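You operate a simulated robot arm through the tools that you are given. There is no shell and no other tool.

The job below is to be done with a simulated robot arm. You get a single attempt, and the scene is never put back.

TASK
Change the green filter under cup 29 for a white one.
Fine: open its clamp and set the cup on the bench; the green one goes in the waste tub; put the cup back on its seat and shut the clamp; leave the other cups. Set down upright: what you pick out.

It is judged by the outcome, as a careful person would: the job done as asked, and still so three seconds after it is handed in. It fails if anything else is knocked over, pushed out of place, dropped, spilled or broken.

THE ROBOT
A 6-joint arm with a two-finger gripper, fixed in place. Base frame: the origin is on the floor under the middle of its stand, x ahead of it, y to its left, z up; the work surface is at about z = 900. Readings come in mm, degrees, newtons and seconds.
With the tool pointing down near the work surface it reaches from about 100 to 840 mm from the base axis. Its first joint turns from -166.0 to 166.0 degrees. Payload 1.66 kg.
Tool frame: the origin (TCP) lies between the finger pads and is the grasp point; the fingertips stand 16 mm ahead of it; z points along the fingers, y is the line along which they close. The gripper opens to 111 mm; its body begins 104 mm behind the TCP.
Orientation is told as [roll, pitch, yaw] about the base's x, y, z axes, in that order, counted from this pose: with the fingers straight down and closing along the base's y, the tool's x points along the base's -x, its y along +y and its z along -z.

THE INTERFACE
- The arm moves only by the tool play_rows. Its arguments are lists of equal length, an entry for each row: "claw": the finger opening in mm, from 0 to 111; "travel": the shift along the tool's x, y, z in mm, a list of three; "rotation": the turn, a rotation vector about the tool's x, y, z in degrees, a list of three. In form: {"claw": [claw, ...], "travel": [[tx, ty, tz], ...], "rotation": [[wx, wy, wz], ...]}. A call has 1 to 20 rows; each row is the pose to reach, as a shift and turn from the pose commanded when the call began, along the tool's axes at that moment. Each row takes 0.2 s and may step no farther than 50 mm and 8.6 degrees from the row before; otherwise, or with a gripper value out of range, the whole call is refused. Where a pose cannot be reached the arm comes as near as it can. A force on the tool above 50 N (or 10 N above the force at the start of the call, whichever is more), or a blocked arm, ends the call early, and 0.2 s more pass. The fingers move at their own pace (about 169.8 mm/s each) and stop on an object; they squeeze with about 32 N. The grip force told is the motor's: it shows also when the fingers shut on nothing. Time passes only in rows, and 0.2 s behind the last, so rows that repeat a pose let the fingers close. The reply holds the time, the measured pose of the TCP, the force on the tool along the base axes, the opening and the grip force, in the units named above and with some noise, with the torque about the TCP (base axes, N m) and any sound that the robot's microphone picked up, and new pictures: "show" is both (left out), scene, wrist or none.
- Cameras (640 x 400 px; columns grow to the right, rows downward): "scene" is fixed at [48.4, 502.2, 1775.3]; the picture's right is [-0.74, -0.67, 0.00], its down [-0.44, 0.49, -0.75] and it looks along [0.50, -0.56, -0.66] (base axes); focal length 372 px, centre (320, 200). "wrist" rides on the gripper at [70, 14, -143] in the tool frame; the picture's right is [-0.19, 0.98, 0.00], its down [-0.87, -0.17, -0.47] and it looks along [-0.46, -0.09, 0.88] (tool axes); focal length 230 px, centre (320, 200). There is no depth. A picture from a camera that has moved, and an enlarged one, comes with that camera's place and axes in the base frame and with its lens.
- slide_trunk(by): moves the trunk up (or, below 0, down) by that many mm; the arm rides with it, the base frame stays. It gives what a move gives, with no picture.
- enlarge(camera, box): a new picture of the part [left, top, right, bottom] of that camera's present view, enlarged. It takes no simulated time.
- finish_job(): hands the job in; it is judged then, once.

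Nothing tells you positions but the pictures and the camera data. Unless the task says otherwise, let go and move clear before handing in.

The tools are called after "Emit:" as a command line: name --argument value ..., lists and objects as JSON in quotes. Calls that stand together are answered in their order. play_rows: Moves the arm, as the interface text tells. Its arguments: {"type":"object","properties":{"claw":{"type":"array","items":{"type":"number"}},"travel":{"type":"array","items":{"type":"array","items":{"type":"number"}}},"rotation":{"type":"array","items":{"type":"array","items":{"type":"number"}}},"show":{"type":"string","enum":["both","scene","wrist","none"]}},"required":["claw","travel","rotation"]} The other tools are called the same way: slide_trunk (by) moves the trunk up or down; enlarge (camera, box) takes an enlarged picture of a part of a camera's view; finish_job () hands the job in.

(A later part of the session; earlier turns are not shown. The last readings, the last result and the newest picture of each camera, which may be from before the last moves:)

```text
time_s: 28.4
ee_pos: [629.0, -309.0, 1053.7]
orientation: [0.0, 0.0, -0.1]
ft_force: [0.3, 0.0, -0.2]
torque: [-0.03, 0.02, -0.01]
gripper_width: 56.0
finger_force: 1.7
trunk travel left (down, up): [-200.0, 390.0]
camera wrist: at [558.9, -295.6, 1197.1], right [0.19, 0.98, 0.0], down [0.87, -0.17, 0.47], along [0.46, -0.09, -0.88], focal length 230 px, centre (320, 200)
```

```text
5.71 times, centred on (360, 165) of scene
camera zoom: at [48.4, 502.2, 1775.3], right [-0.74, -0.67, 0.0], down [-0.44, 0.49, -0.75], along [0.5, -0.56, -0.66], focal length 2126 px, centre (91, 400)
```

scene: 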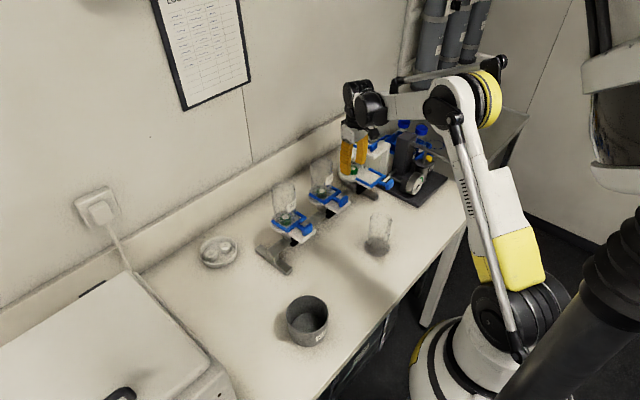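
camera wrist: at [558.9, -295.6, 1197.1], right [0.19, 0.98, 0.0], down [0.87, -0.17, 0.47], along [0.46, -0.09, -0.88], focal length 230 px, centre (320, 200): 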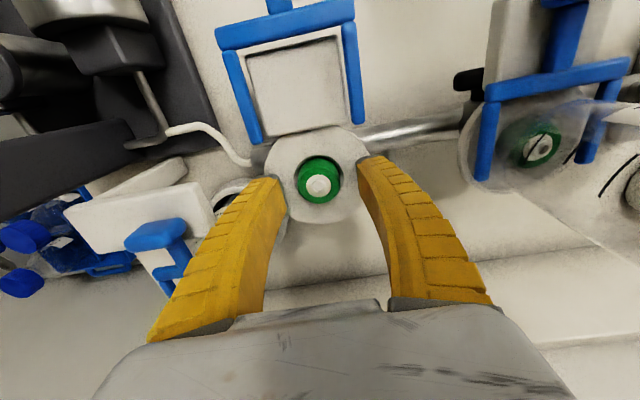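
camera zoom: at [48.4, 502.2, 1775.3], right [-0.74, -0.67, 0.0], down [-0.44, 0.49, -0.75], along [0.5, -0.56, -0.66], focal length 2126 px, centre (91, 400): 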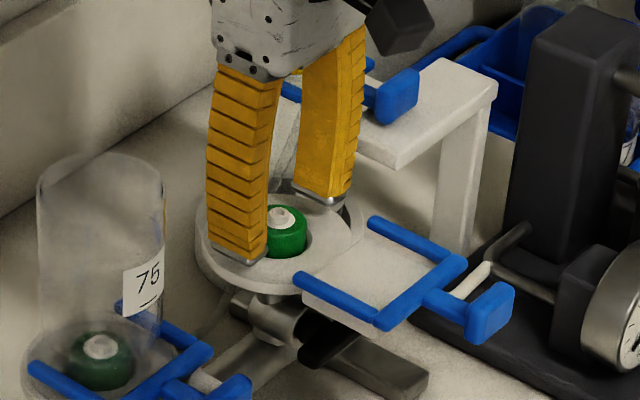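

Emit:
play_rows --claw '[22, 22, 22, 22]' --travel '[[0, 0, 0], [0, 0, 0], [0, 0, 0], [0, 0, 0]]' --rotation '[[0, 0, 0], [0, 0, 0], [0, 0, 0], [0, 0, 0]]' --show "both"

Emit:
enlarge --camera "wrist" --box '[240, 90, 400, 250]'

Emit:
enlarge --camera "scene" --box '[330, 130, 390, 200]'

```text
time_s: 29.4
ee_pos: [628.4, -308.3, 1053.9]
orientation: [0.1, 0.2, 0.0]
ft_force: [0.3, -1.3, 0.0]
torque: [0.0, -0.03, -0.03]
gripper_width: 24.8
finger_force: 1.9
trunk travel left (down, up): [-200.0, 390.0]
camera wrist: at [558.8, -295.6, 1197.4], right [0.19, 0.98, 0.0], down [0.87, -0.17, 0.47], along [0.46, -0.09, -0.88], focal length 230 px, centre (320, 200)
```

scene: 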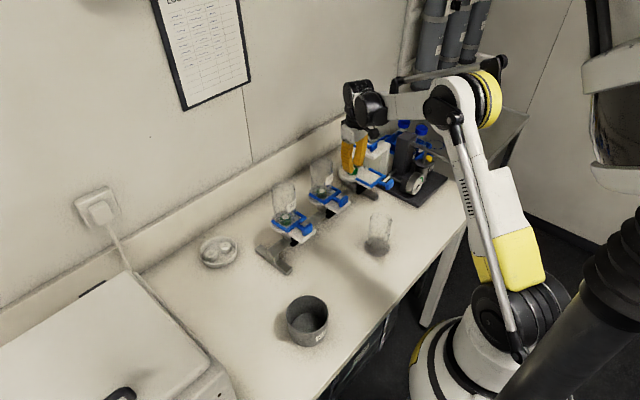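
wrist: 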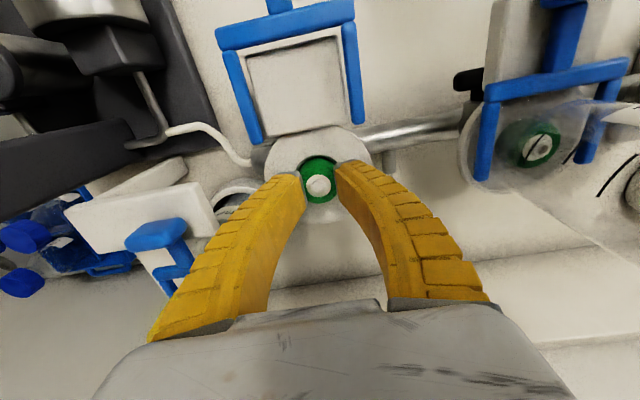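

```text
2.50 times, centred on (320, 170) of wrist
camera zoom: at [558.8, -295.6, 1197.4], right [0.19, 0.98, 0.0], down [0.87, -0.17, 0.47], along [0.46, -0.09, -0.88], focal length 575 px, centre (320, 275)
```

zoom: 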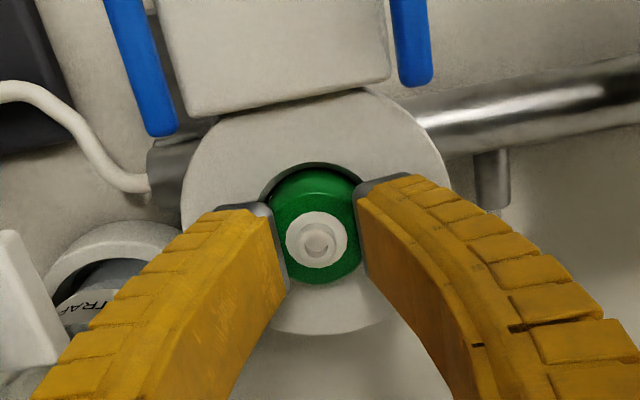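

```text
5.71 times, centred on (360, 165) of scene
camera zoom: at [48.4, 502.2, 1775.3], right [-0.74, -0.67, 0.0], down [-0.44, 0.49, -0.75], along [0.5, -0.56, -0.66], focal length 2126 px, centre (91, 400)
```

zoom: 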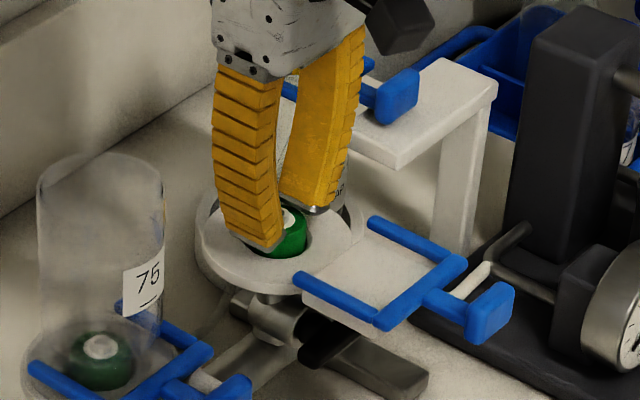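

The fingers closed to 25 mm with almost no grip force, so the tips are above the filter body, around its nub. I'll reopen and go lower.

Emit:
play_rows --claw '[54, 54, 54, 54, 54]' --travel '[[0, 0, 0], [0, 0, 0], [0, -0.5, 4], [0, -0.5, 7], [0, -0.5, 9]]' --rotation '[[0, 0, 0], [0, 0, 0], [0, 0, 0], [0, 0, 0], [0, 0, 0]]' --show "both"

Emit:
enlarge --camera "scene" --box '[335, 140, 385, 195]'

Emit:
enlarge --camera "wrist" --box '[240, 90, 400, 250]'

```text
time_s: 30.6
ee_pos: [627.5, -309.0, 1044.6]
orientation: [0.0, 0.2, 0.0]
ft_force: [-0.4, 0.4, 0.0]
torque: [-0.02, -0.02, -0.01]
gripper_width: 56.0
finger_force: 1.8
trunk travel left (down, up): [-200.0, 390.0]
camera wrist: at [558.5, -296.6, 1188.9], right [0.19, 0.98, 0.0], down [0.87, -0.17, 0.47], along [0.46, -0.09, -0.88], focal length 230 px, centre (320, 200)
```

scene: 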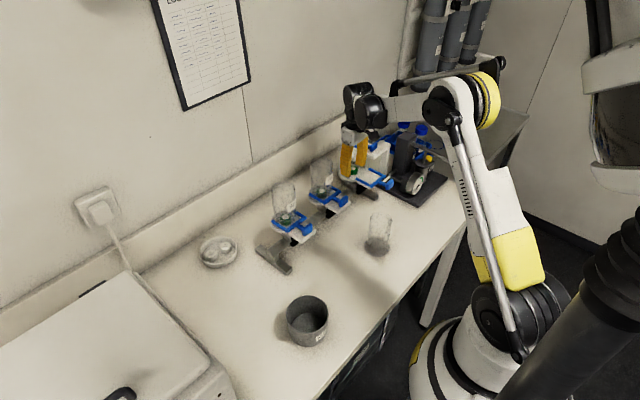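
wrist: 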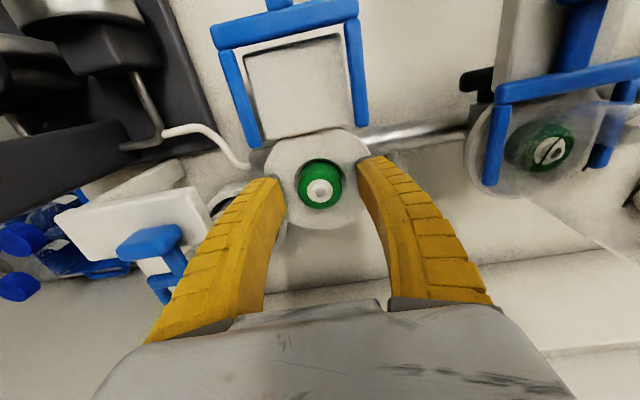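

```text
7.27 times, centred on (360, 168) of scene
camera zoom: at [48.4, 502.2, 1775.3], right [-0.74, -0.67, 0.0], down [-0.44, 0.49, -0.75], along [0.5, -0.56, -0.66], focal length 2705 px, centre (29, 436)
```

zoom: 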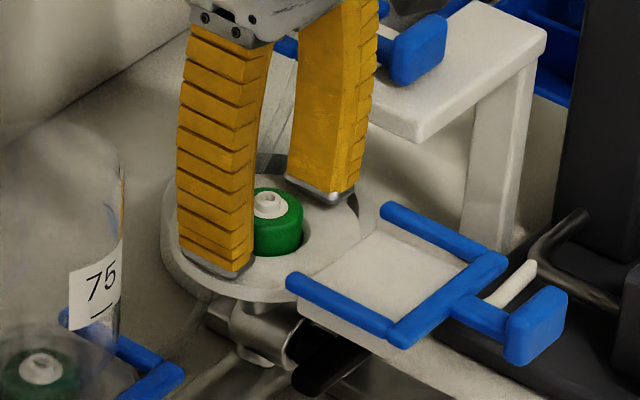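

```text
2.50 times, centred on (320, 170) of wrist
camera zoom: at [558.5, -296.6, 1188.9], right [0.19, 0.98, 0.0], down [0.87, -0.17, 0.47], along [0.46, -0.09, -0.88], focal length 575 px, centre (320, 275)
```

zoom: 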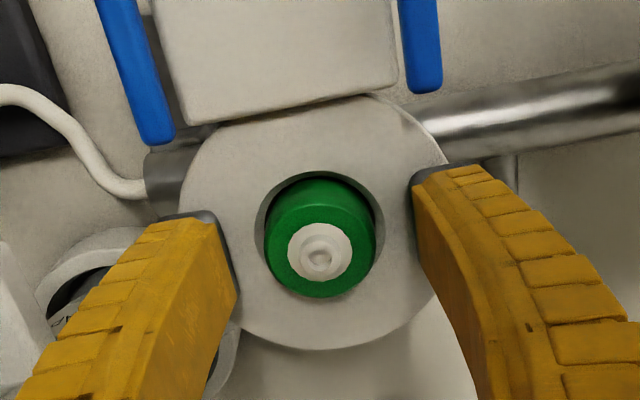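

Emit:
play_rows --claw '[22, 22, 22, 22]' --travel '[[0, 0, 0], [0, 0, 0], [0, 0, 0], [0, 0, 0]]' --rotation '[[0, 0, 0], [0, 0, 0], [0, 0, 0], [0, 0, 0]]' --show "none"

Emit:
enlarge --camera "scene" --box '[335, 140, 385, 195]'

Emit:
enlarge --camera "wrist" --box '[240, 90, 400, 250]'

```text
time_s: 31.6
ee_pos: [627.0, -308.4, 1045.2]
orientation: [-0.1, 0.1, -0.1]
ft_force: [2.3, 0.6, 0.5]
torque: [0.01, 0.04, 0.0]
gripper_width: 23.7
finger_force: 32.6
trunk travel left (down, up): [-200.0, 390.0]
```

```text
7.27 times, centred on (360, 168) of scene
camera zoom: at [48.4, 502.2, 1775.3], right [-0.74, -0.67, 0.0], down [-0.44, 0.49, -0.75], along [0.5, -0.56, -0.66], focal length 2705 px, centre (29, 436)
```

zoom: 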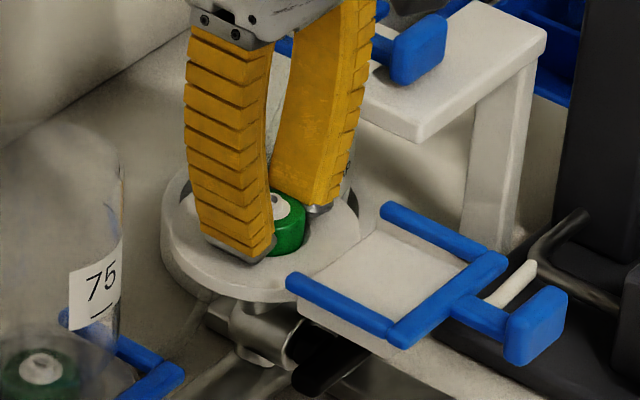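

```text
2.50 times, centred on (320, 170) of wrist
camera zoom: at [558.4, -296.5, 1188.9], right [0.19, 0.98, 0.0], down [0.87, -0.17, 0.47], along [0.46, -0.09, -0.88], focal length 575 px, centre (320, 275)
```

zoom: 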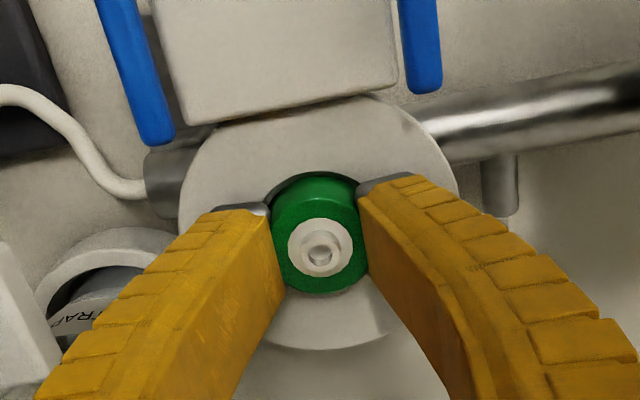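

The filter is gripped, with 32 N showing. I'll try a slow lift.

Emit:
play_rows --claw '[20, 20, 20, 20, 20]' --travel '[[0, 0, -3], [0, 0, -6], [0, 0, -12], [0, 0, -20], [0, 0, -30]]' --rotation '[[0, 0, 0], [0, 0, 0], [0, 0, 0], [0, 0, 0], [0, 0, 0]]' --show "both"

Emit:
enlarge --camera "scene" --box '[335, 130, 385, 195]'

Emit:
enlarge --camera "wrist" --box '[240, 90, 400, 250]'

```text
time_s: 32.8
ee_pos: [629.2, -310.8, 1074.9]
orientation: [0.0, 0.1, 0.0]
ft_force: [1.0, 1.2, 0.1]
torque: [-0.03, 0.0, 0.0]
gripper_width: 21.4
finger_force: 32.1
trunk travel left (down, up): [-200.0, 390.0]
camera wrist: at [559.1, -297.0, 1218.2], right [0.19, 0.98, 0.0], down [0.87, -0.17, 0.47], along [0.46, -0.09, -0.88], focal length 230 px, centre (320, 200)
```

scene: 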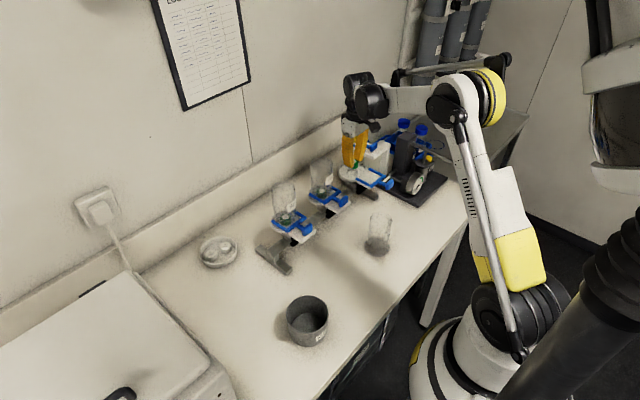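
wrist: 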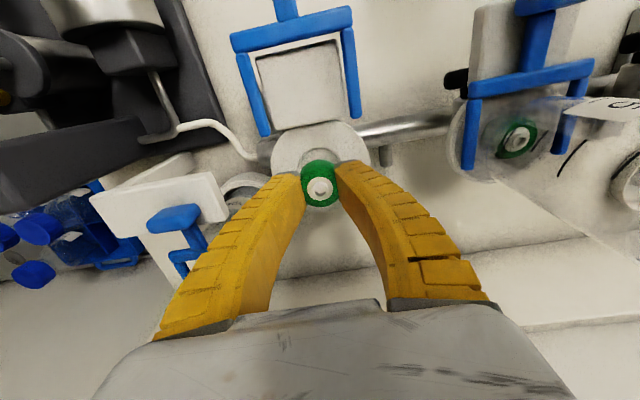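

```text
6.15 times, centred on (360, 162) of scene
camera zoom: at [48.4, 502.2, 1775.3], right [-0.74, -0.67, 0.0], down [-0.44, 0.49, -0.75], along [0.5, -0.56, -0.66], focal length 2289 px, centre (74, 431)
```

zoom: 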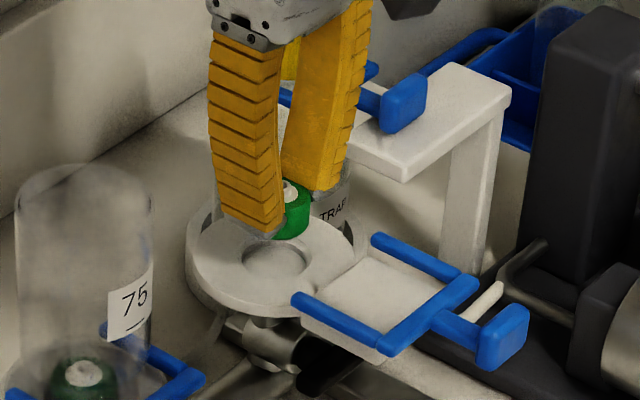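

```text
2.50 times, centred on (320, 170) of wrist
camera zoom: at [559.1, -297.0, 1218.2], right [0.19, 0.98, 0.0], down [0.87, -0.17, 0.47], along [0.46, -0.09, -0.88], focal length 575 px, centre (320, 275)
```

zoom: 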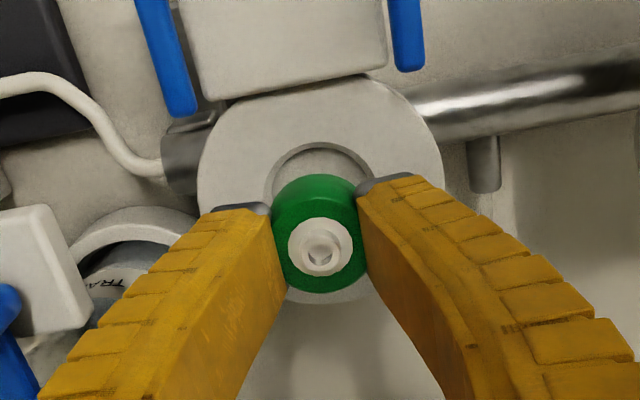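

The green filter is out and held upright. I'll raise it well above the cups and carry it over to the waste tub.

Emit:
play_rows --claw '[20, 20, 20, 20, 20, 20, 20, 20, 20, 20, 20, 20, 20, 20, 20, 20, 20]' --travel '[[0, 0, -40], [0, 0, -85], [0, 0, -130], [15, 30, -130], [32, 66, -130], [50, 103, -130], [68, 140, -130], [85, 177, -130], [103, 214, -130], [120, 250, -130], [138, 287, -130], [156, 324, -130], [173, 361, -130], [191, 398, -130], [207, 430, -130], [216, 450, -130], [222, 461, -130]]' --rotation '[[0, 0, 0], [0, 0, 0], [0, 0, 0], [0, 0, 0], [0, 0, 0], [0, 0, 0], [0, 0, 0], [0, 0, 0], [0, 0, 0], [0, 0, 0], [0, 0, 0], [0, 0, 0], [0, 0, 0], [0, 0, 0], [0, 0, 0], [0, 0, 0], [0, 0, 0]]' --show "both"

Emit:
enlarge --camera "wrist" --box '[240, 60, 400, 220]'

Emit:
enlarge --camera "scene" --box '[250, 200, 370, 360]'

```text
time_s: 36.4
ee_pos: [406.8, 152.9, 1206.2]
orientation: [0.1, 0.1, 0.0]
ft_force: [-0.1, -0.8, -0.7]
torque: [-0.03, 0.03, 0.01]
gripper_width: 22.0
finger_force: 32.1
trunk travel left (down, up): [-200.0, 390.0]
camera wrist: at [337.2, 165.8, 1349.3], right [0.19, 0.98, 0.0], down [0.87, -0.17, 0.47], along [0.46, -0.09, -0.88], focal length 230 px, centre (320, 200)
```

scene: 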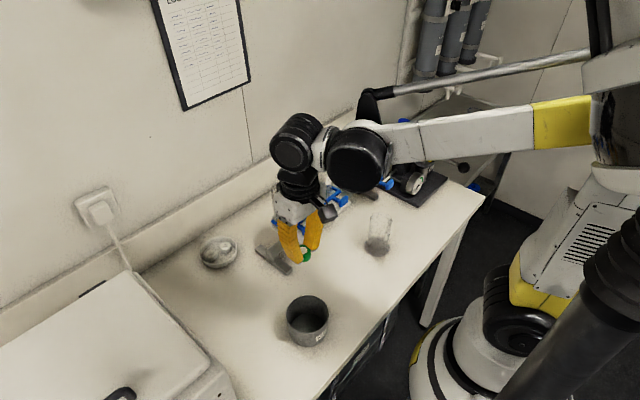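
wrist: 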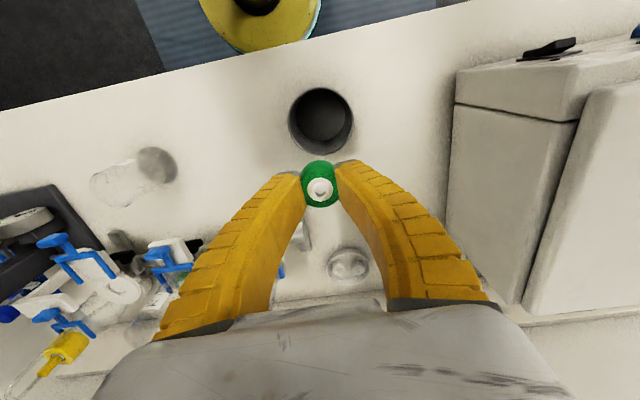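

```text
2.50 times, centred on (320, 140) of wrist
camera zoom: at [337.2, 165.8, 1349.3], right [0.19, 0.98, 0.0], down [0.87, -0.17, 0.47], along [0.46, -0.09, -0.88], focal length 575 px, centre (320, 350)
```

zoom: 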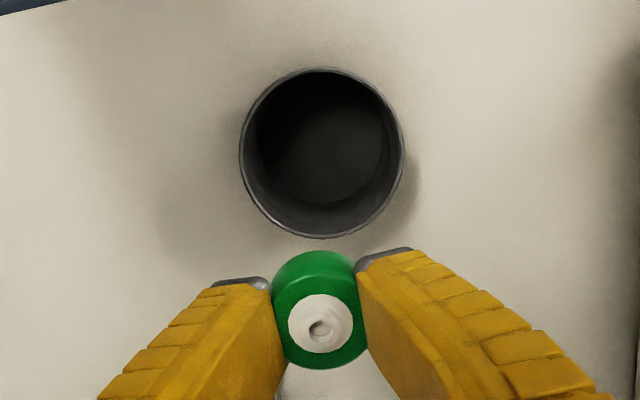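

```text
2.50 times, centred on (310, 280) of scene
camera zoom: at [48.4, 502.2, 1775.3], right [-0.74, -0.67, 0.0], down [-0.44, 0.49, -0.75], along [0.5, -0.56, -0.66], focal length 930 px, centre (345, 0)
```

zoom: 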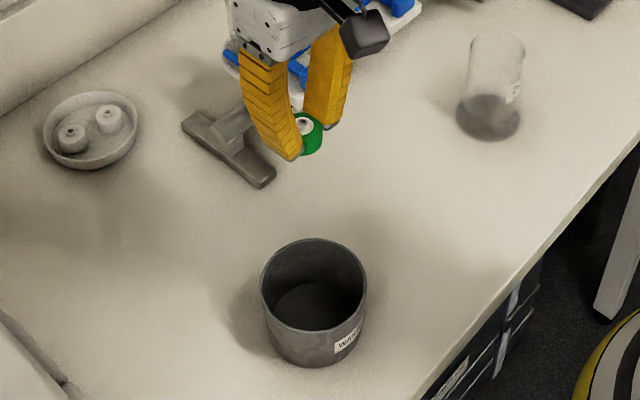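

The tub's inner radius is about 50 mm, which is tight for fingers spread around the 33 mm body. I'll check the filter's nub and the tub more closely before deciding how to set it down.

Emit:
enlarge --camera "wrist" --box '[295, 155, 345, 215]'

Emit:
enlarge --camera "wrist" --box '[280, 80, 360, 165]'

Emit:
enlarge --camera "scene" --box '[280, 225, 340, 265]'

Emit:
enlarge --camera "scene" --box '[280, 285, 340, 355]'

Emit:
enlarge --camera "scene" --box '[190, 225, 250, 275]'

```text
6.67 times, centred on (320, 185) of wrist
camera zoom: at [337.2, 165.8, 1349.3], right [0.19, 0.98, 0.0], down [0.87, -0.17, 0.47], along [0.46, -0.09, -0.88], focal length 1534 px, centre (320, 300)
```

zoom: 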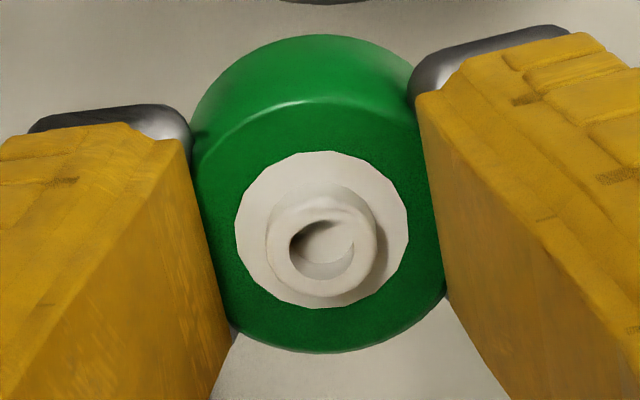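

```text
4.71 times, centred on (320, 122) of wrist
camera zoom: at [337.2, 165.8, 1349.3], right [0.19, 0.98, 0.0], down [0.87, -0.17, 0.47], along [0.46, -0.09, -0.88], focal length 1083 px, centre (320, 565)
```

zoom: 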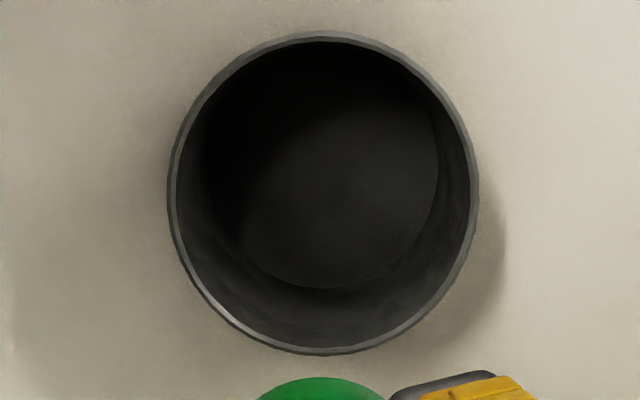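

```text
10.00 times, centred on (310, 245) of scene
camera zoom: at [48.4, 502.2, 1775.3], right [-0.74, -0.67, 0.0], down [-0.44, 0.49, -0.75], along [0.5, -0.56, -0.66], focal length 3720 px, centre (420, -250)
```

zoom: 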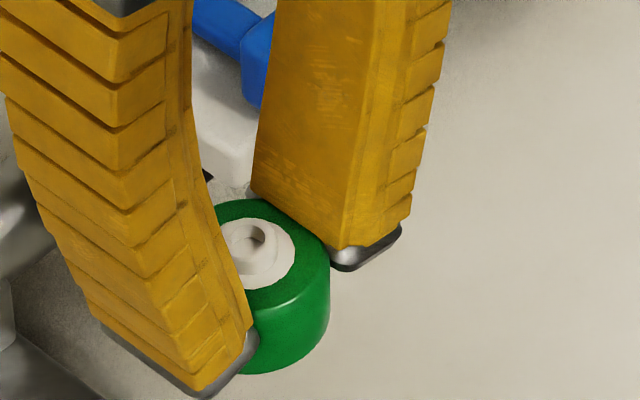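

```text
5.71 times, centred on (310, 320) of scene
camera zoom: at [48.4, 502.2, 1775.3], right [-0.74, -0.67, 0.0], down [-0.44, 0.49, -0.75], along [0.5, -0.56, -0.66], focal length 2126 px, centre (377, -486)
```

zoom: 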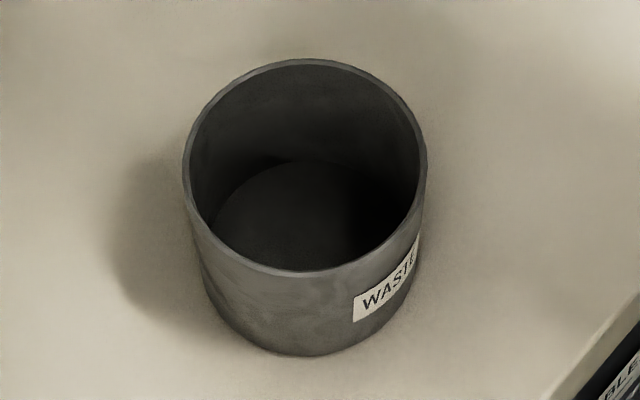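

```text
8.00 times, centred on (220, 250) of scene
camera zoom: at [48.4, 502.2, 1775.3], right [-0.74, -0.67, 0.0], down [-0.44, 0.49, -0.75], along [0.5, -0.56, -0.66], focal length 2976 px, centre (1120, -200)
```

zoom: 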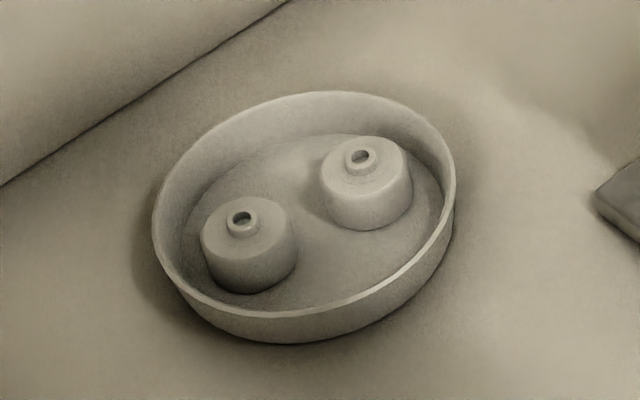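

The filter has a tube nub about 11 mm across and 5 mm tall, which is a much slimmer grip for both the tub and the dish. I'll set the green filter upright on clear bench and regrip it by the nub, so it can go all the way to the tub floor.

Emit:
play_rows --claw '[20, 20, 20, 20, 20, 20, 20, 20, 20, 20, 20, 20]' --travel '[[2, -35, 0], [4, -75, 0], [6, -115, 0], [7, -142, 0], [7, -142, 40], [7, -142, 85], [7, -142, 130], [7, -142, 175], [7, -142, 215], [7, -142, 245], [7, -142, 262], [7, -142, 270]]' --rotation '[[0, 0, 0], [0, 0, 0], [0, 0, 0], [0, 0, 0], [0, 0, 0], [0, 0, 0], [0, 0, 0], [0, 0, 0], [0, 0, 0], [0, 0, 0], [0, 0, 0], [0, 0, 0]]' --show "both"

Emit:
enlarge --camera "scene" --box '[310, 230, 390, 300]'

```text
time_s: 39.0
ee_pos: [401.0, 8.4, 937.6]
orientation: [0.0, 0.2, 0.0]
ft_force: [0.6, 0.0, -0.4]
torque: [-0.02, 0.01, 0.02]
gripper_width: 21.4
finger_force: 32.1
out of reach, approached as far as the arm can: row 12
trunk travel left (down, up): [-200.0, 390.0]
camera wrist: at [331.5, 22.1, 1080.7], right [0.19, 0.98, 0.0], down [0.87, -0.17, 0.47], along [0.46, -0.09, -0.88], focal length 230 px, centre (320, 200)
```

scene: 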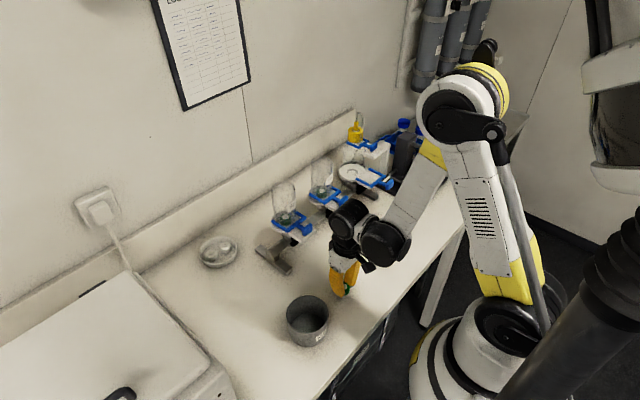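
wrist: 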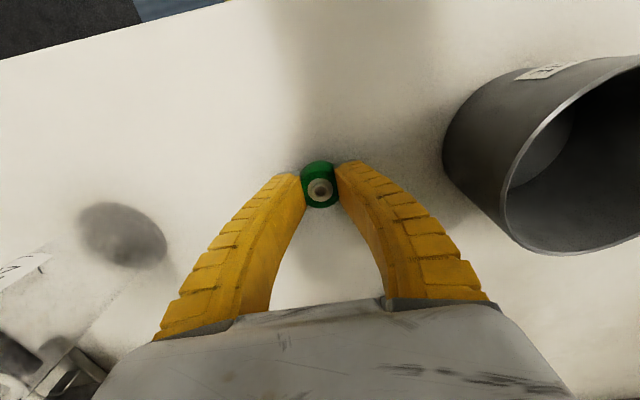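

```text
5.71 times, centred on (350, 265) of scene
camera zoom: at [48.4, 502.2, 1775.3], right [-0.74, -0.67, 0.0], down [-0.44, 0.49, -0.75], along [0.5, -0.56, -0.66], focal length 2126 px, centre (149, -171)
```

zoom: 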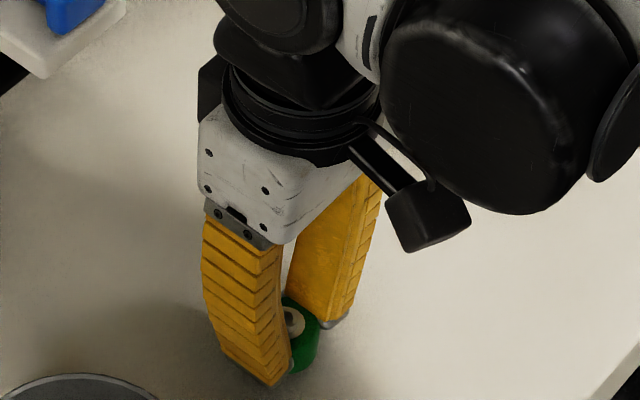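

The arm is at its lower reach limit here (TCP z ≈ 937), so I need to lower the trunk. I'll raise the arm first, then slide the trunk down so nothing touches the bench.

Emit:
play_rows --claw '[20, 20, 20, 20, 20]' --travel '[[0, 0, -40], [0, 0, -85], [0, 0, -130], [0, 0, -170], [0, 0, -200]]' --rotation '[[0, 0, 0], [0, 0, 0], [0, 0, 0], [0, 0, 0], [0, 0, 0]]' --show "none"

Emit:
slide_trunk --by -60

```text
time_s: 40.2
ee_pos: [401.0, 10.2, 1137.9]
orientation: [0.0, 0.2, 0.0]
ft_force: [0.4, -1.1, -0.4]
torque: [0.0, 0.03, -0.02]
gripper_width: 22.1
finger_force: 31.4
trunk travel left (down, up): [-200.0, 390.0]
```

```text
time_s: 41.2
ee_pos: [401.3, 10.7, 1077.3]
orientation: [0.0, 0.0, 0.1]
ft_force: [-0.4, 0.2, 0.6]
torque: [-0.03, -0.03, 0.01]
gripper_width: 21.2
finger_force: 32.4
trunk travel left (down, up): [-140.0, 450.0]
```

Emit:
slide_trunk --by -60

Emit:
play_rows --claw '[20, 20, 20]' --travel '[[0, 0, 25], [0, 0, 55], [0, 0, 78]]' --rotation '[[0, 0, 0], [0, 0, 0], [0, 0, 0]]' --show "both"

Emit:
enlarge --camera "scene" --box '[310, 230, 390, 300]'

```text
time_s: 42.2
ee_pos: [402.1, 10.2, 1017.2]
orientation: [0.0, 0.1, 0.0]
ft_force: [0.7, -0.7, 0.2]
torque: [-0.02, 0.01, -0.01]
gripper_width: 22.0
finger_force: 32.2
trunk travel left (down, up): [-80.0, 510.0]
```

```text
time_s: 43.0
ee_pos: [400.7, 10.1, 937.8]
orientation: [0.0, 0.1, 0.0]
ft_force: [1.0, 0.0, 0.0]
torque: [0.0, -0.02, 0.0]
gripper_width: 21.1
finger_force: 32.1
trunk travel left (down, up): [-80.0, 510.0]
camera wrist: at [331.3, 23.9, 1081.1], right [0.19, 0.98, 0.0], down [0.87, -0.17, 0.47], along [0.46, -0.09, -0.88], focal length 230 px, centre (320, 200)
```

scene: 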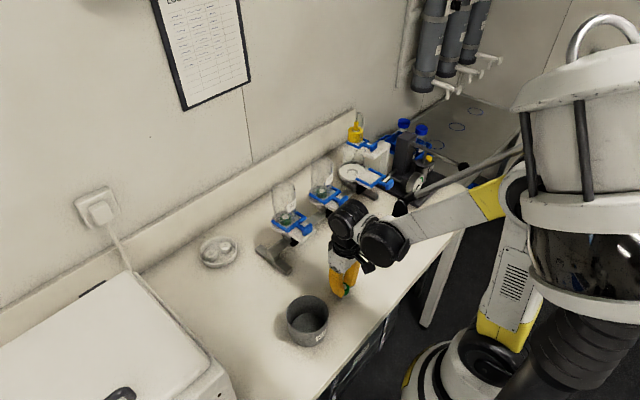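
wrist: 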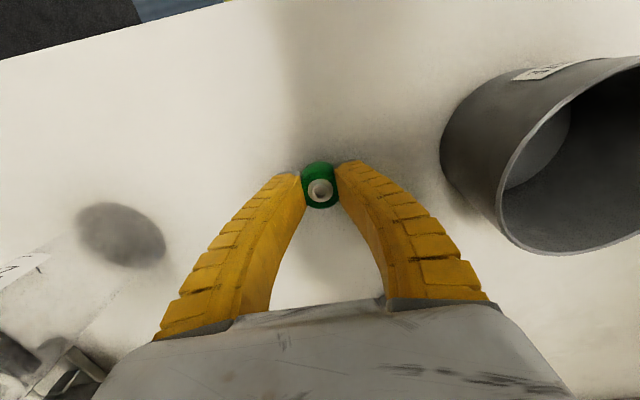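

```text
5.71 times, centred on (350, 265) of scene
camera zoom: at [48.4, 502.2, 1775.3], right [-0.74, -0.67, 0.0], down [-0.44, 0.49, -0.75], along [0.5, -0.56, -0.66], focal length 2126 px, centre (149, -171)
```

zoom: 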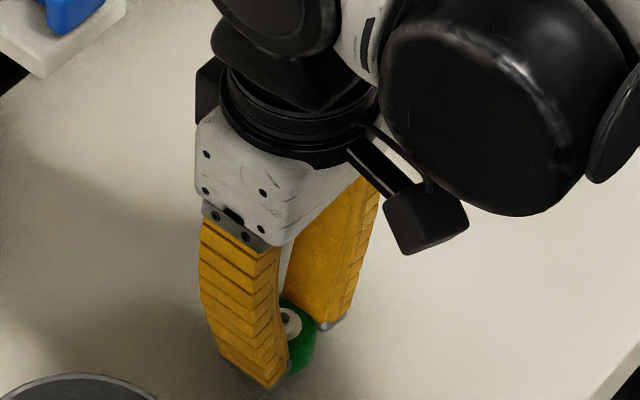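

Emit:
play_rows --claw '[20, 20, 20, 20]' --travel '[[0, 0, 4], [0, 0, 7], [0, 0, 9], [0, 0, 10]]' --rotation '[[0, 0, 0], [0, 0, 0], [0, 0, 0], [0, 0, 0]]' --show "none"

Emit:
enlarge --camera "scene" --box '[310, 240, 380, 300]'

```text
time_s: 44.0
ee_pos: [400.3, 9.6, 929.6]
orientation: [0.0, 0.1, 0.1]
ft_force: [-0.6, -0.4, -0.8]
torque: [0.0, 0.0, -0.01]
gripper_width: 21.8
finger_force: 32.2
trunk travel left (down, up): [-80.0, 510.0]
```

```text
6.67 times, centred on (345, 270) of scene
camera zoom: at [48.4, 502.2, 1775.3], right [-0.74, -0.67, 0.0], down [-0.44, 0.49, -0.75], along [0.5, -0.56, -0.66], focal length 2480 px, centre (153, -267)
```

zoom: 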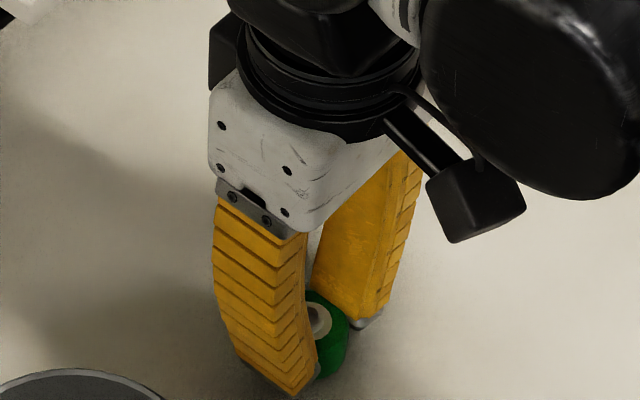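

Emit:
play_rows --claw '[20, 20, 20]' --travel '[[0, 0, 1], [0, 0, 2], [0, 0, 3]]' --rotation '[[0, 0, 0], [0, 0, 0], [0, 0, 0]]' --show "none"

```text
time_s: 44.8
ee_pos: [400.8, 9.7, 926.8]
orientation: [-0.1, 0.0, 0.0]
ft_force: [1.2, -0.9, 19.4]
torque: [0.08, 0.13, 0.02]
gripper_width: 21.2
finger_force: 31.8
trunk travel left (down, up): [-80.0, 510.0]
```

Contact with the bench at about TCP z = 927.5. I'll relieve the load, open and rise to nub height, then check.

Emit:
play_rows --claw '[20, 46, 46, 46, 46, 46]' --travel '[[0, 0, -1], [0, 0, -1], [0, 0, -1], [0, 0, -15], [0, 0, -35], [0, 0, -60]]' --rotation '[[0, 0, 0], [0, 0, 0], [0, 0, 0], [0, 0, 0], [0, 0, 0], [0, 0, 0]]' --show "both"

Emit:
enlarge --camera "wrist" --box '[270, 100, 370, 200]'

Emit:
enlarge --camera "scene" --box '[310, 230, 380, 300]'

```text
time_s: 46.2
ee_pos: [400.1, 11.5, 986.0]
orientation: [-0.1, 0.1, 0.0]
ft_force: [0.6, 0.7, -0.4]
torque: [0.0, 0.01, -0.02]
gripper_width: 48.5
finger_force: 1.6
trunk travel left (down, up): [-80.0, 510.0]
camera wrist: at [331.2, 23.3, 1129.8], right [0.19, 0.98, 0.0], down [0.87, -0.17, 0.47], along [0.46, -0.09, -0.88], focal length 230 px, centre (320, 200)
```

scene: 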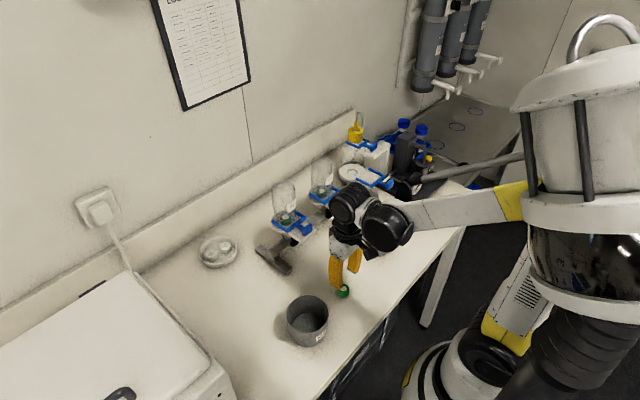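
wrist: 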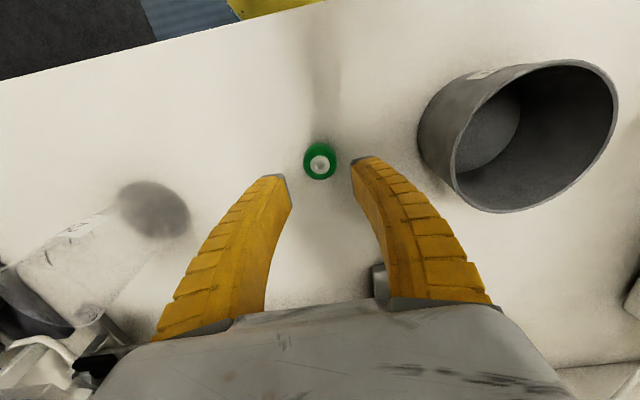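

```text
4.00 times, centred on (320, 150) of wrist
camera zoom: at [331.2, 23.3, 1129.8], right [0.19, 0.98, 0.0], down [0.87, -0.17, 0.47], along [0.46, -0.09, -0.88], focal length 920 px, centre (320, 400)
```

zoom: 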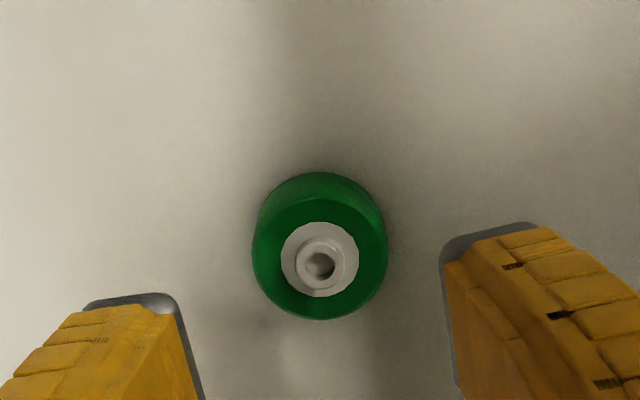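

```text
5.71 times, centred on (345, 265) of scene
camera zoom: at [48.4, 502.2, 1775.3], right [-0.74, -0.67, 0.0], down [-0.44, 0.49, -0.75], along [0.5, -0.56, -0.66], focal length 2126 px, centre (177, -171)
```

zoom: 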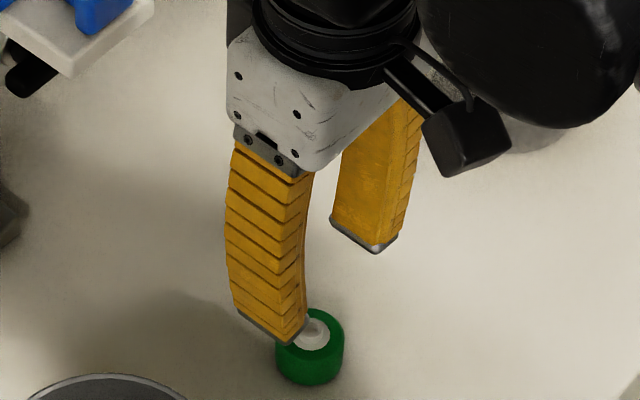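

The filter stands upright on the bench under the gripper. I'll lower to nub height and close gently on the nub.

Emit:
play_rows --claw '[40, 36, 36, 36]' --travel '[[-0.7, 0.3, 20], [-0.7, 0.3, 38], [-0.7, 0.3, 47], [-0.7, 0.3, 50]]' --rotation '[[0, 0, 0], [0, 0, 0], [0, 0, 0], [0, 0, 0]]' --show "none"

Emit:
play_rows --claw '[20, 12, 4, 4, 4]' --travel '[[0, 0, 0], [0, 0, 0], [0, 0, 0], [0, 0, 0], [0, 0, 0]]' --rotation '[[0, 0, 0], [0, 0, 0], [0, 0, 0], [0, 0, 0], [0, 0, 0]]' --show "both"

Emit:
enlarge --camera "wrist" --box '[270, 130, 370, 230]'

Emit:
enlarge --camera "scene" --box '[315, 250, 375, 300]'

```text
time_s: 47.2
ee_pos: [402.0, 9.5, 935.8]
orientation: [0.0, 0.1, 0.1]
ft_force: [-1.1, 0.6, 0.4]
torque: [0.02, 0.0, -0.01]
gripper_width: 38.5
finger_force: 2.7
trunk travel left (down, up): [-80.0, 510.0]
```

```text
time_s: 48.4
ee_pos: [401.5, 10.0, 936.2]
orientation: [0.0, 0.0, -0.1]
ft_force: [0.2, -0.4, 0.1]
torque: [0.01, -0.01, 0.05]
gripper_width: 7.4
finger_force: 2.7
trunk travel left (down, up): [-80.0, 510.0]
camera wrist: at [332.0, 22.8, 1079.6], right [0.19, 0.98, 0.0], down [0.87, -0.17, 0.47], along [0.46, -0.09, -0.88], focal length 230 px, centre (320, 200)
```

scene: 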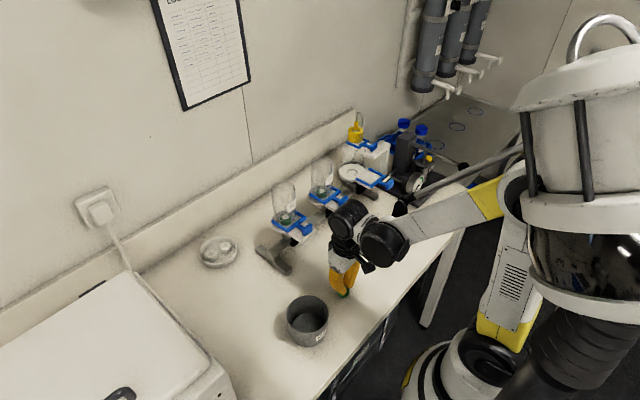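
wrist: 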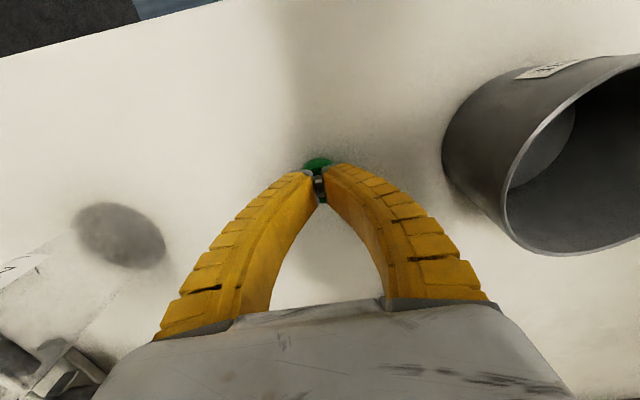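

```text
4.00 times, centred on (320, 180) of wrist
camera zoom: at [332.0, 22.8, 1079.6], right [0.19, 0.98, 0.0], down [0.87, -0.17, 0.47], along [0.46, -0.09, -0.88], focal length 920 px, centre (320, 280)
```

zoom: 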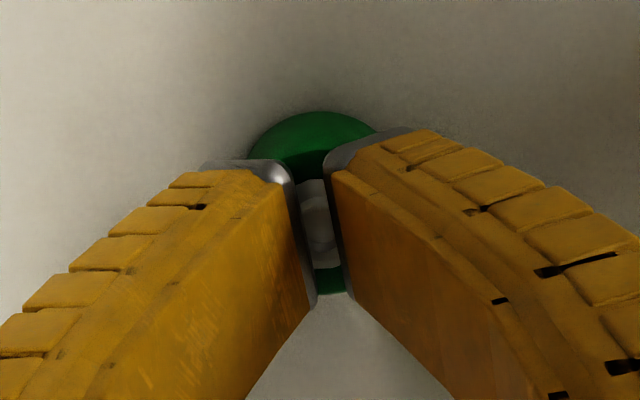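

```text
8.00 times, centred on (345, 275) of scene
camera zoom: at [48.4, 502.2, 1775.3], right [-0.74, -0.67, 0.0], down [-0.44, 0.49, -0.75], along [0.5, -0.56, -0.66], focal length 2976 px, centre (120, -400)
```

zoom: 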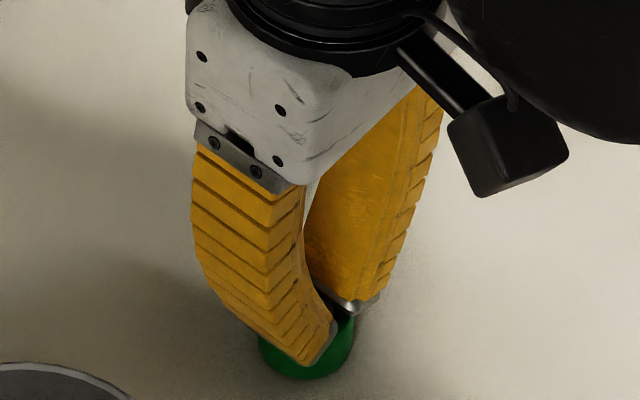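

The fingers closed with no grip, so the tips were just above the nub. I'll reopen, go 3 mm lower and close again.

Emit:
play_rows --claw '[36, 36, 36, 20, 4, 4, 4]' --travel '[[0, 0, 0], [0, 0, 1.5], [0, 0, 3], [0, 0, 3], [0, 0, 3], [0, 0, 3], [0, 0, 3]]' --rotation '[[0, 0, 0], [0, 0, 0], [0, 0, 0], [0, 0, 0], [0, 0, 0], [0, 0, 0], [0, 0, 0]]' --show "none"

Emit:
enlarge --camera "wrist" --box '[270, 130, 370, 230]'

Emit:
enlarge --camera "scene" --box '[315, 250, 375, 300]'

```text
time_s: 50.0
ee_pos: [401.5, 9.2, 933.8]
orientation: [-0.1, 0.1, 0.0]
ft_force: [3.2, 0.6, 14.0]
torque: [-0.02, 0.0, -0.01]
gripper_width: 6.1
finger_force: 28.6
trunk travel left (down, up): [-80.0, 510.0]
```

```text
4.00 times, centred on (320, 180) of wrist
camera zoom: at [331.4, 22.9, 1076.9], right [0.19, 0.98, 0.0], down [0.87, -0.17, 0.47], along [0.46, -0.09, -0.88], focal length 920 px, centre (320, 280)
```

zoom: 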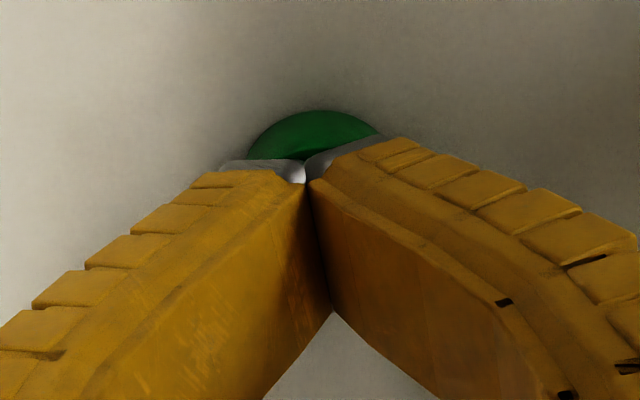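

```text
8.00 times, centred on (345, 275) of scene
camera zoom: at [48.4, 502.2, 1775.3], right [-0.74, -0.67, 0.0], down [-0.44, 0.49, -0.75], along [0.5, -0.56, -0.66], focal length 2976 px, centre (120, -400)
```

zoom: 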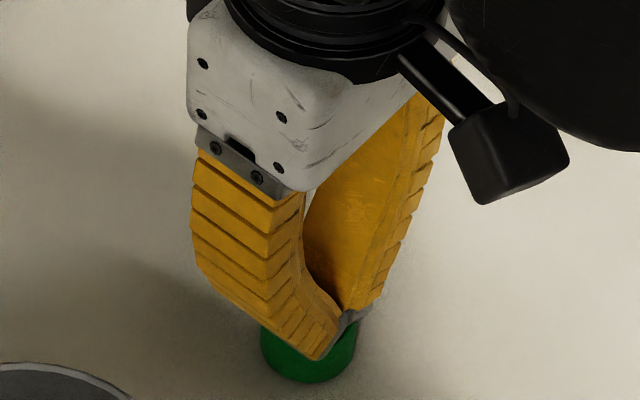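

The tips closed together on top of the nub. I'll back off, reopen and go about 3 mm lower still so they close around it.

Emit:
play_rows --claw '[4, 36, 36, 36, 36, 36]' --travel '[[0, 0, -2], [0, 0, -2], [0, 0, -2], [0, 0, 0], [0, 0, 2], [0, 0, 3]]' --rotation '[[0, 0, 0], [0, 0, 0], [0, 0, 0], [0, 0, 0], [0, 0, 0], [0, 0, 0]]' --show "none"

Emit:
enlarge --camera "wrist" --box '[270, 130, 370, 230]'

Emit:
enlarge --camera "scene" --box '[315, 250, 375, 300]'

```text
time_s: 51.4
ee_pos: [402.1, 11.0, 930.7]
orientation: [0.0, 0.0, 0.1]
ft_force: [0.6, -0.2, 0.6]
torque: [0.0, -0.01, 0.04]
gripper_width: 38.6
finger_force: 1.4
trunk travel left (down, up): [-80.0, 510.0]
```

```text
4.00 times, centred on (320, 180) of wrist
camera zoom: at [332.2, 23.2, 1074.0], right [0.19, 0.98, 0.0], down [0.87, -0.17, 0.47], along [0.46, -0.09, -0.88], focal length 920 px, centre (320, 280)
```

zoom: 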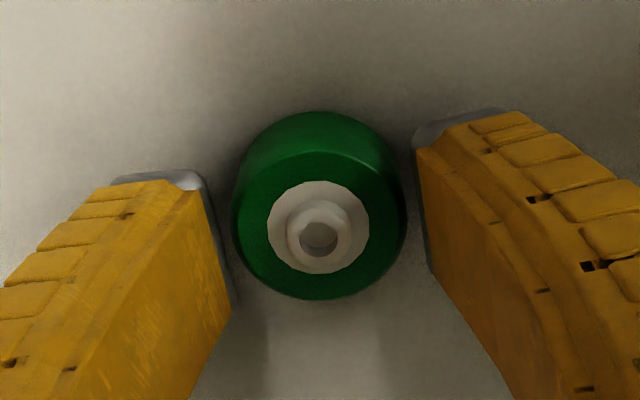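

```text
8.00 times, centred on (345, 275) of scene
camera zoom: at [48.4, 502.2, 1775.3], right [-0.74, -0.67, 0.0], down [-0.44, 0.49, -0.75], along [0.5, -0.56, -0.66], focal length 2976 px, centre (120, -400)
```

zoom: 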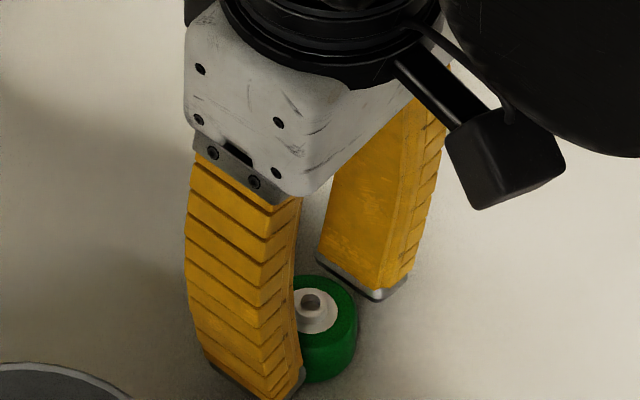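

Emit:
play_rows --claw '[36, 20, 4, 4, 4]' --travel '[[0, -0.5, -1], [0, -0.5, -1], [0, -0.5, -1], [0, -0.5, -1], [0, -0.5, -1]]' --rotation '[[0, 0, 0], [0, 0, 0], [0, 0, 0], [0, 0, 0], [0, 0, 0]]' --show "none"

Emit:
enlarge --camera "wrist" --box '[270, 130, 370, 230]'

Emit:
enlarge --camera "scene" --box '[315, 250, 375, 300]'

```text
time_s: 52.6
ee_pos: [402.1, 10.3, 931.6]
orientation: [0.0, 0.1, 0.0]
ft_force: [0.3, 0.8, 20.7]
torque: [-0.01, -0.08, 0.0]
gripper_width: 5.9
finger_force: 28.3
trunk travel left (down, up): [-80.0, 510.0]
```

```text
4.00 times, centred on (320, 180) of wrist
camera zoom: at [331.8, 22.8, 1075.3], right [0.19, 0.98, 0.0], down [0.87, -0.17, 0.47], along [0.46, -0.09, -0.88], focal length 920 px, centre (320, 280)
```

zoom: 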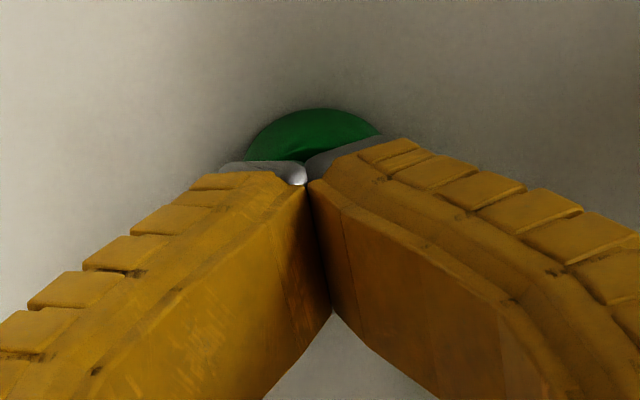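

```text
8.00 times, centred on (345, 275) of scene
camera zoom: at [48.4, 502.2, 1775.3], right [-0.74, -0.67, 0.0], down [-0.44, 0.49, -0.75], along [0.5, -0.56, -0.66], focal length 2976 px, centre (120, -400)
```

zoom: 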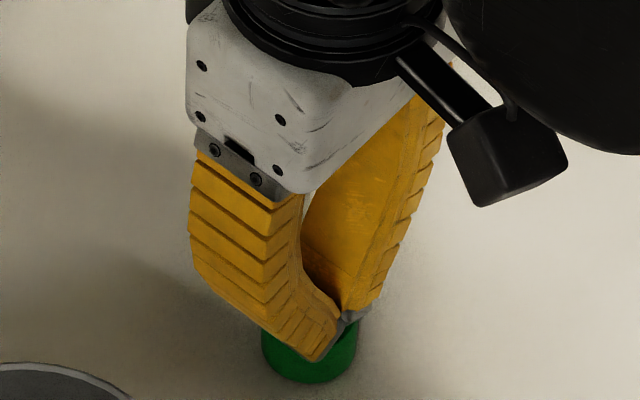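

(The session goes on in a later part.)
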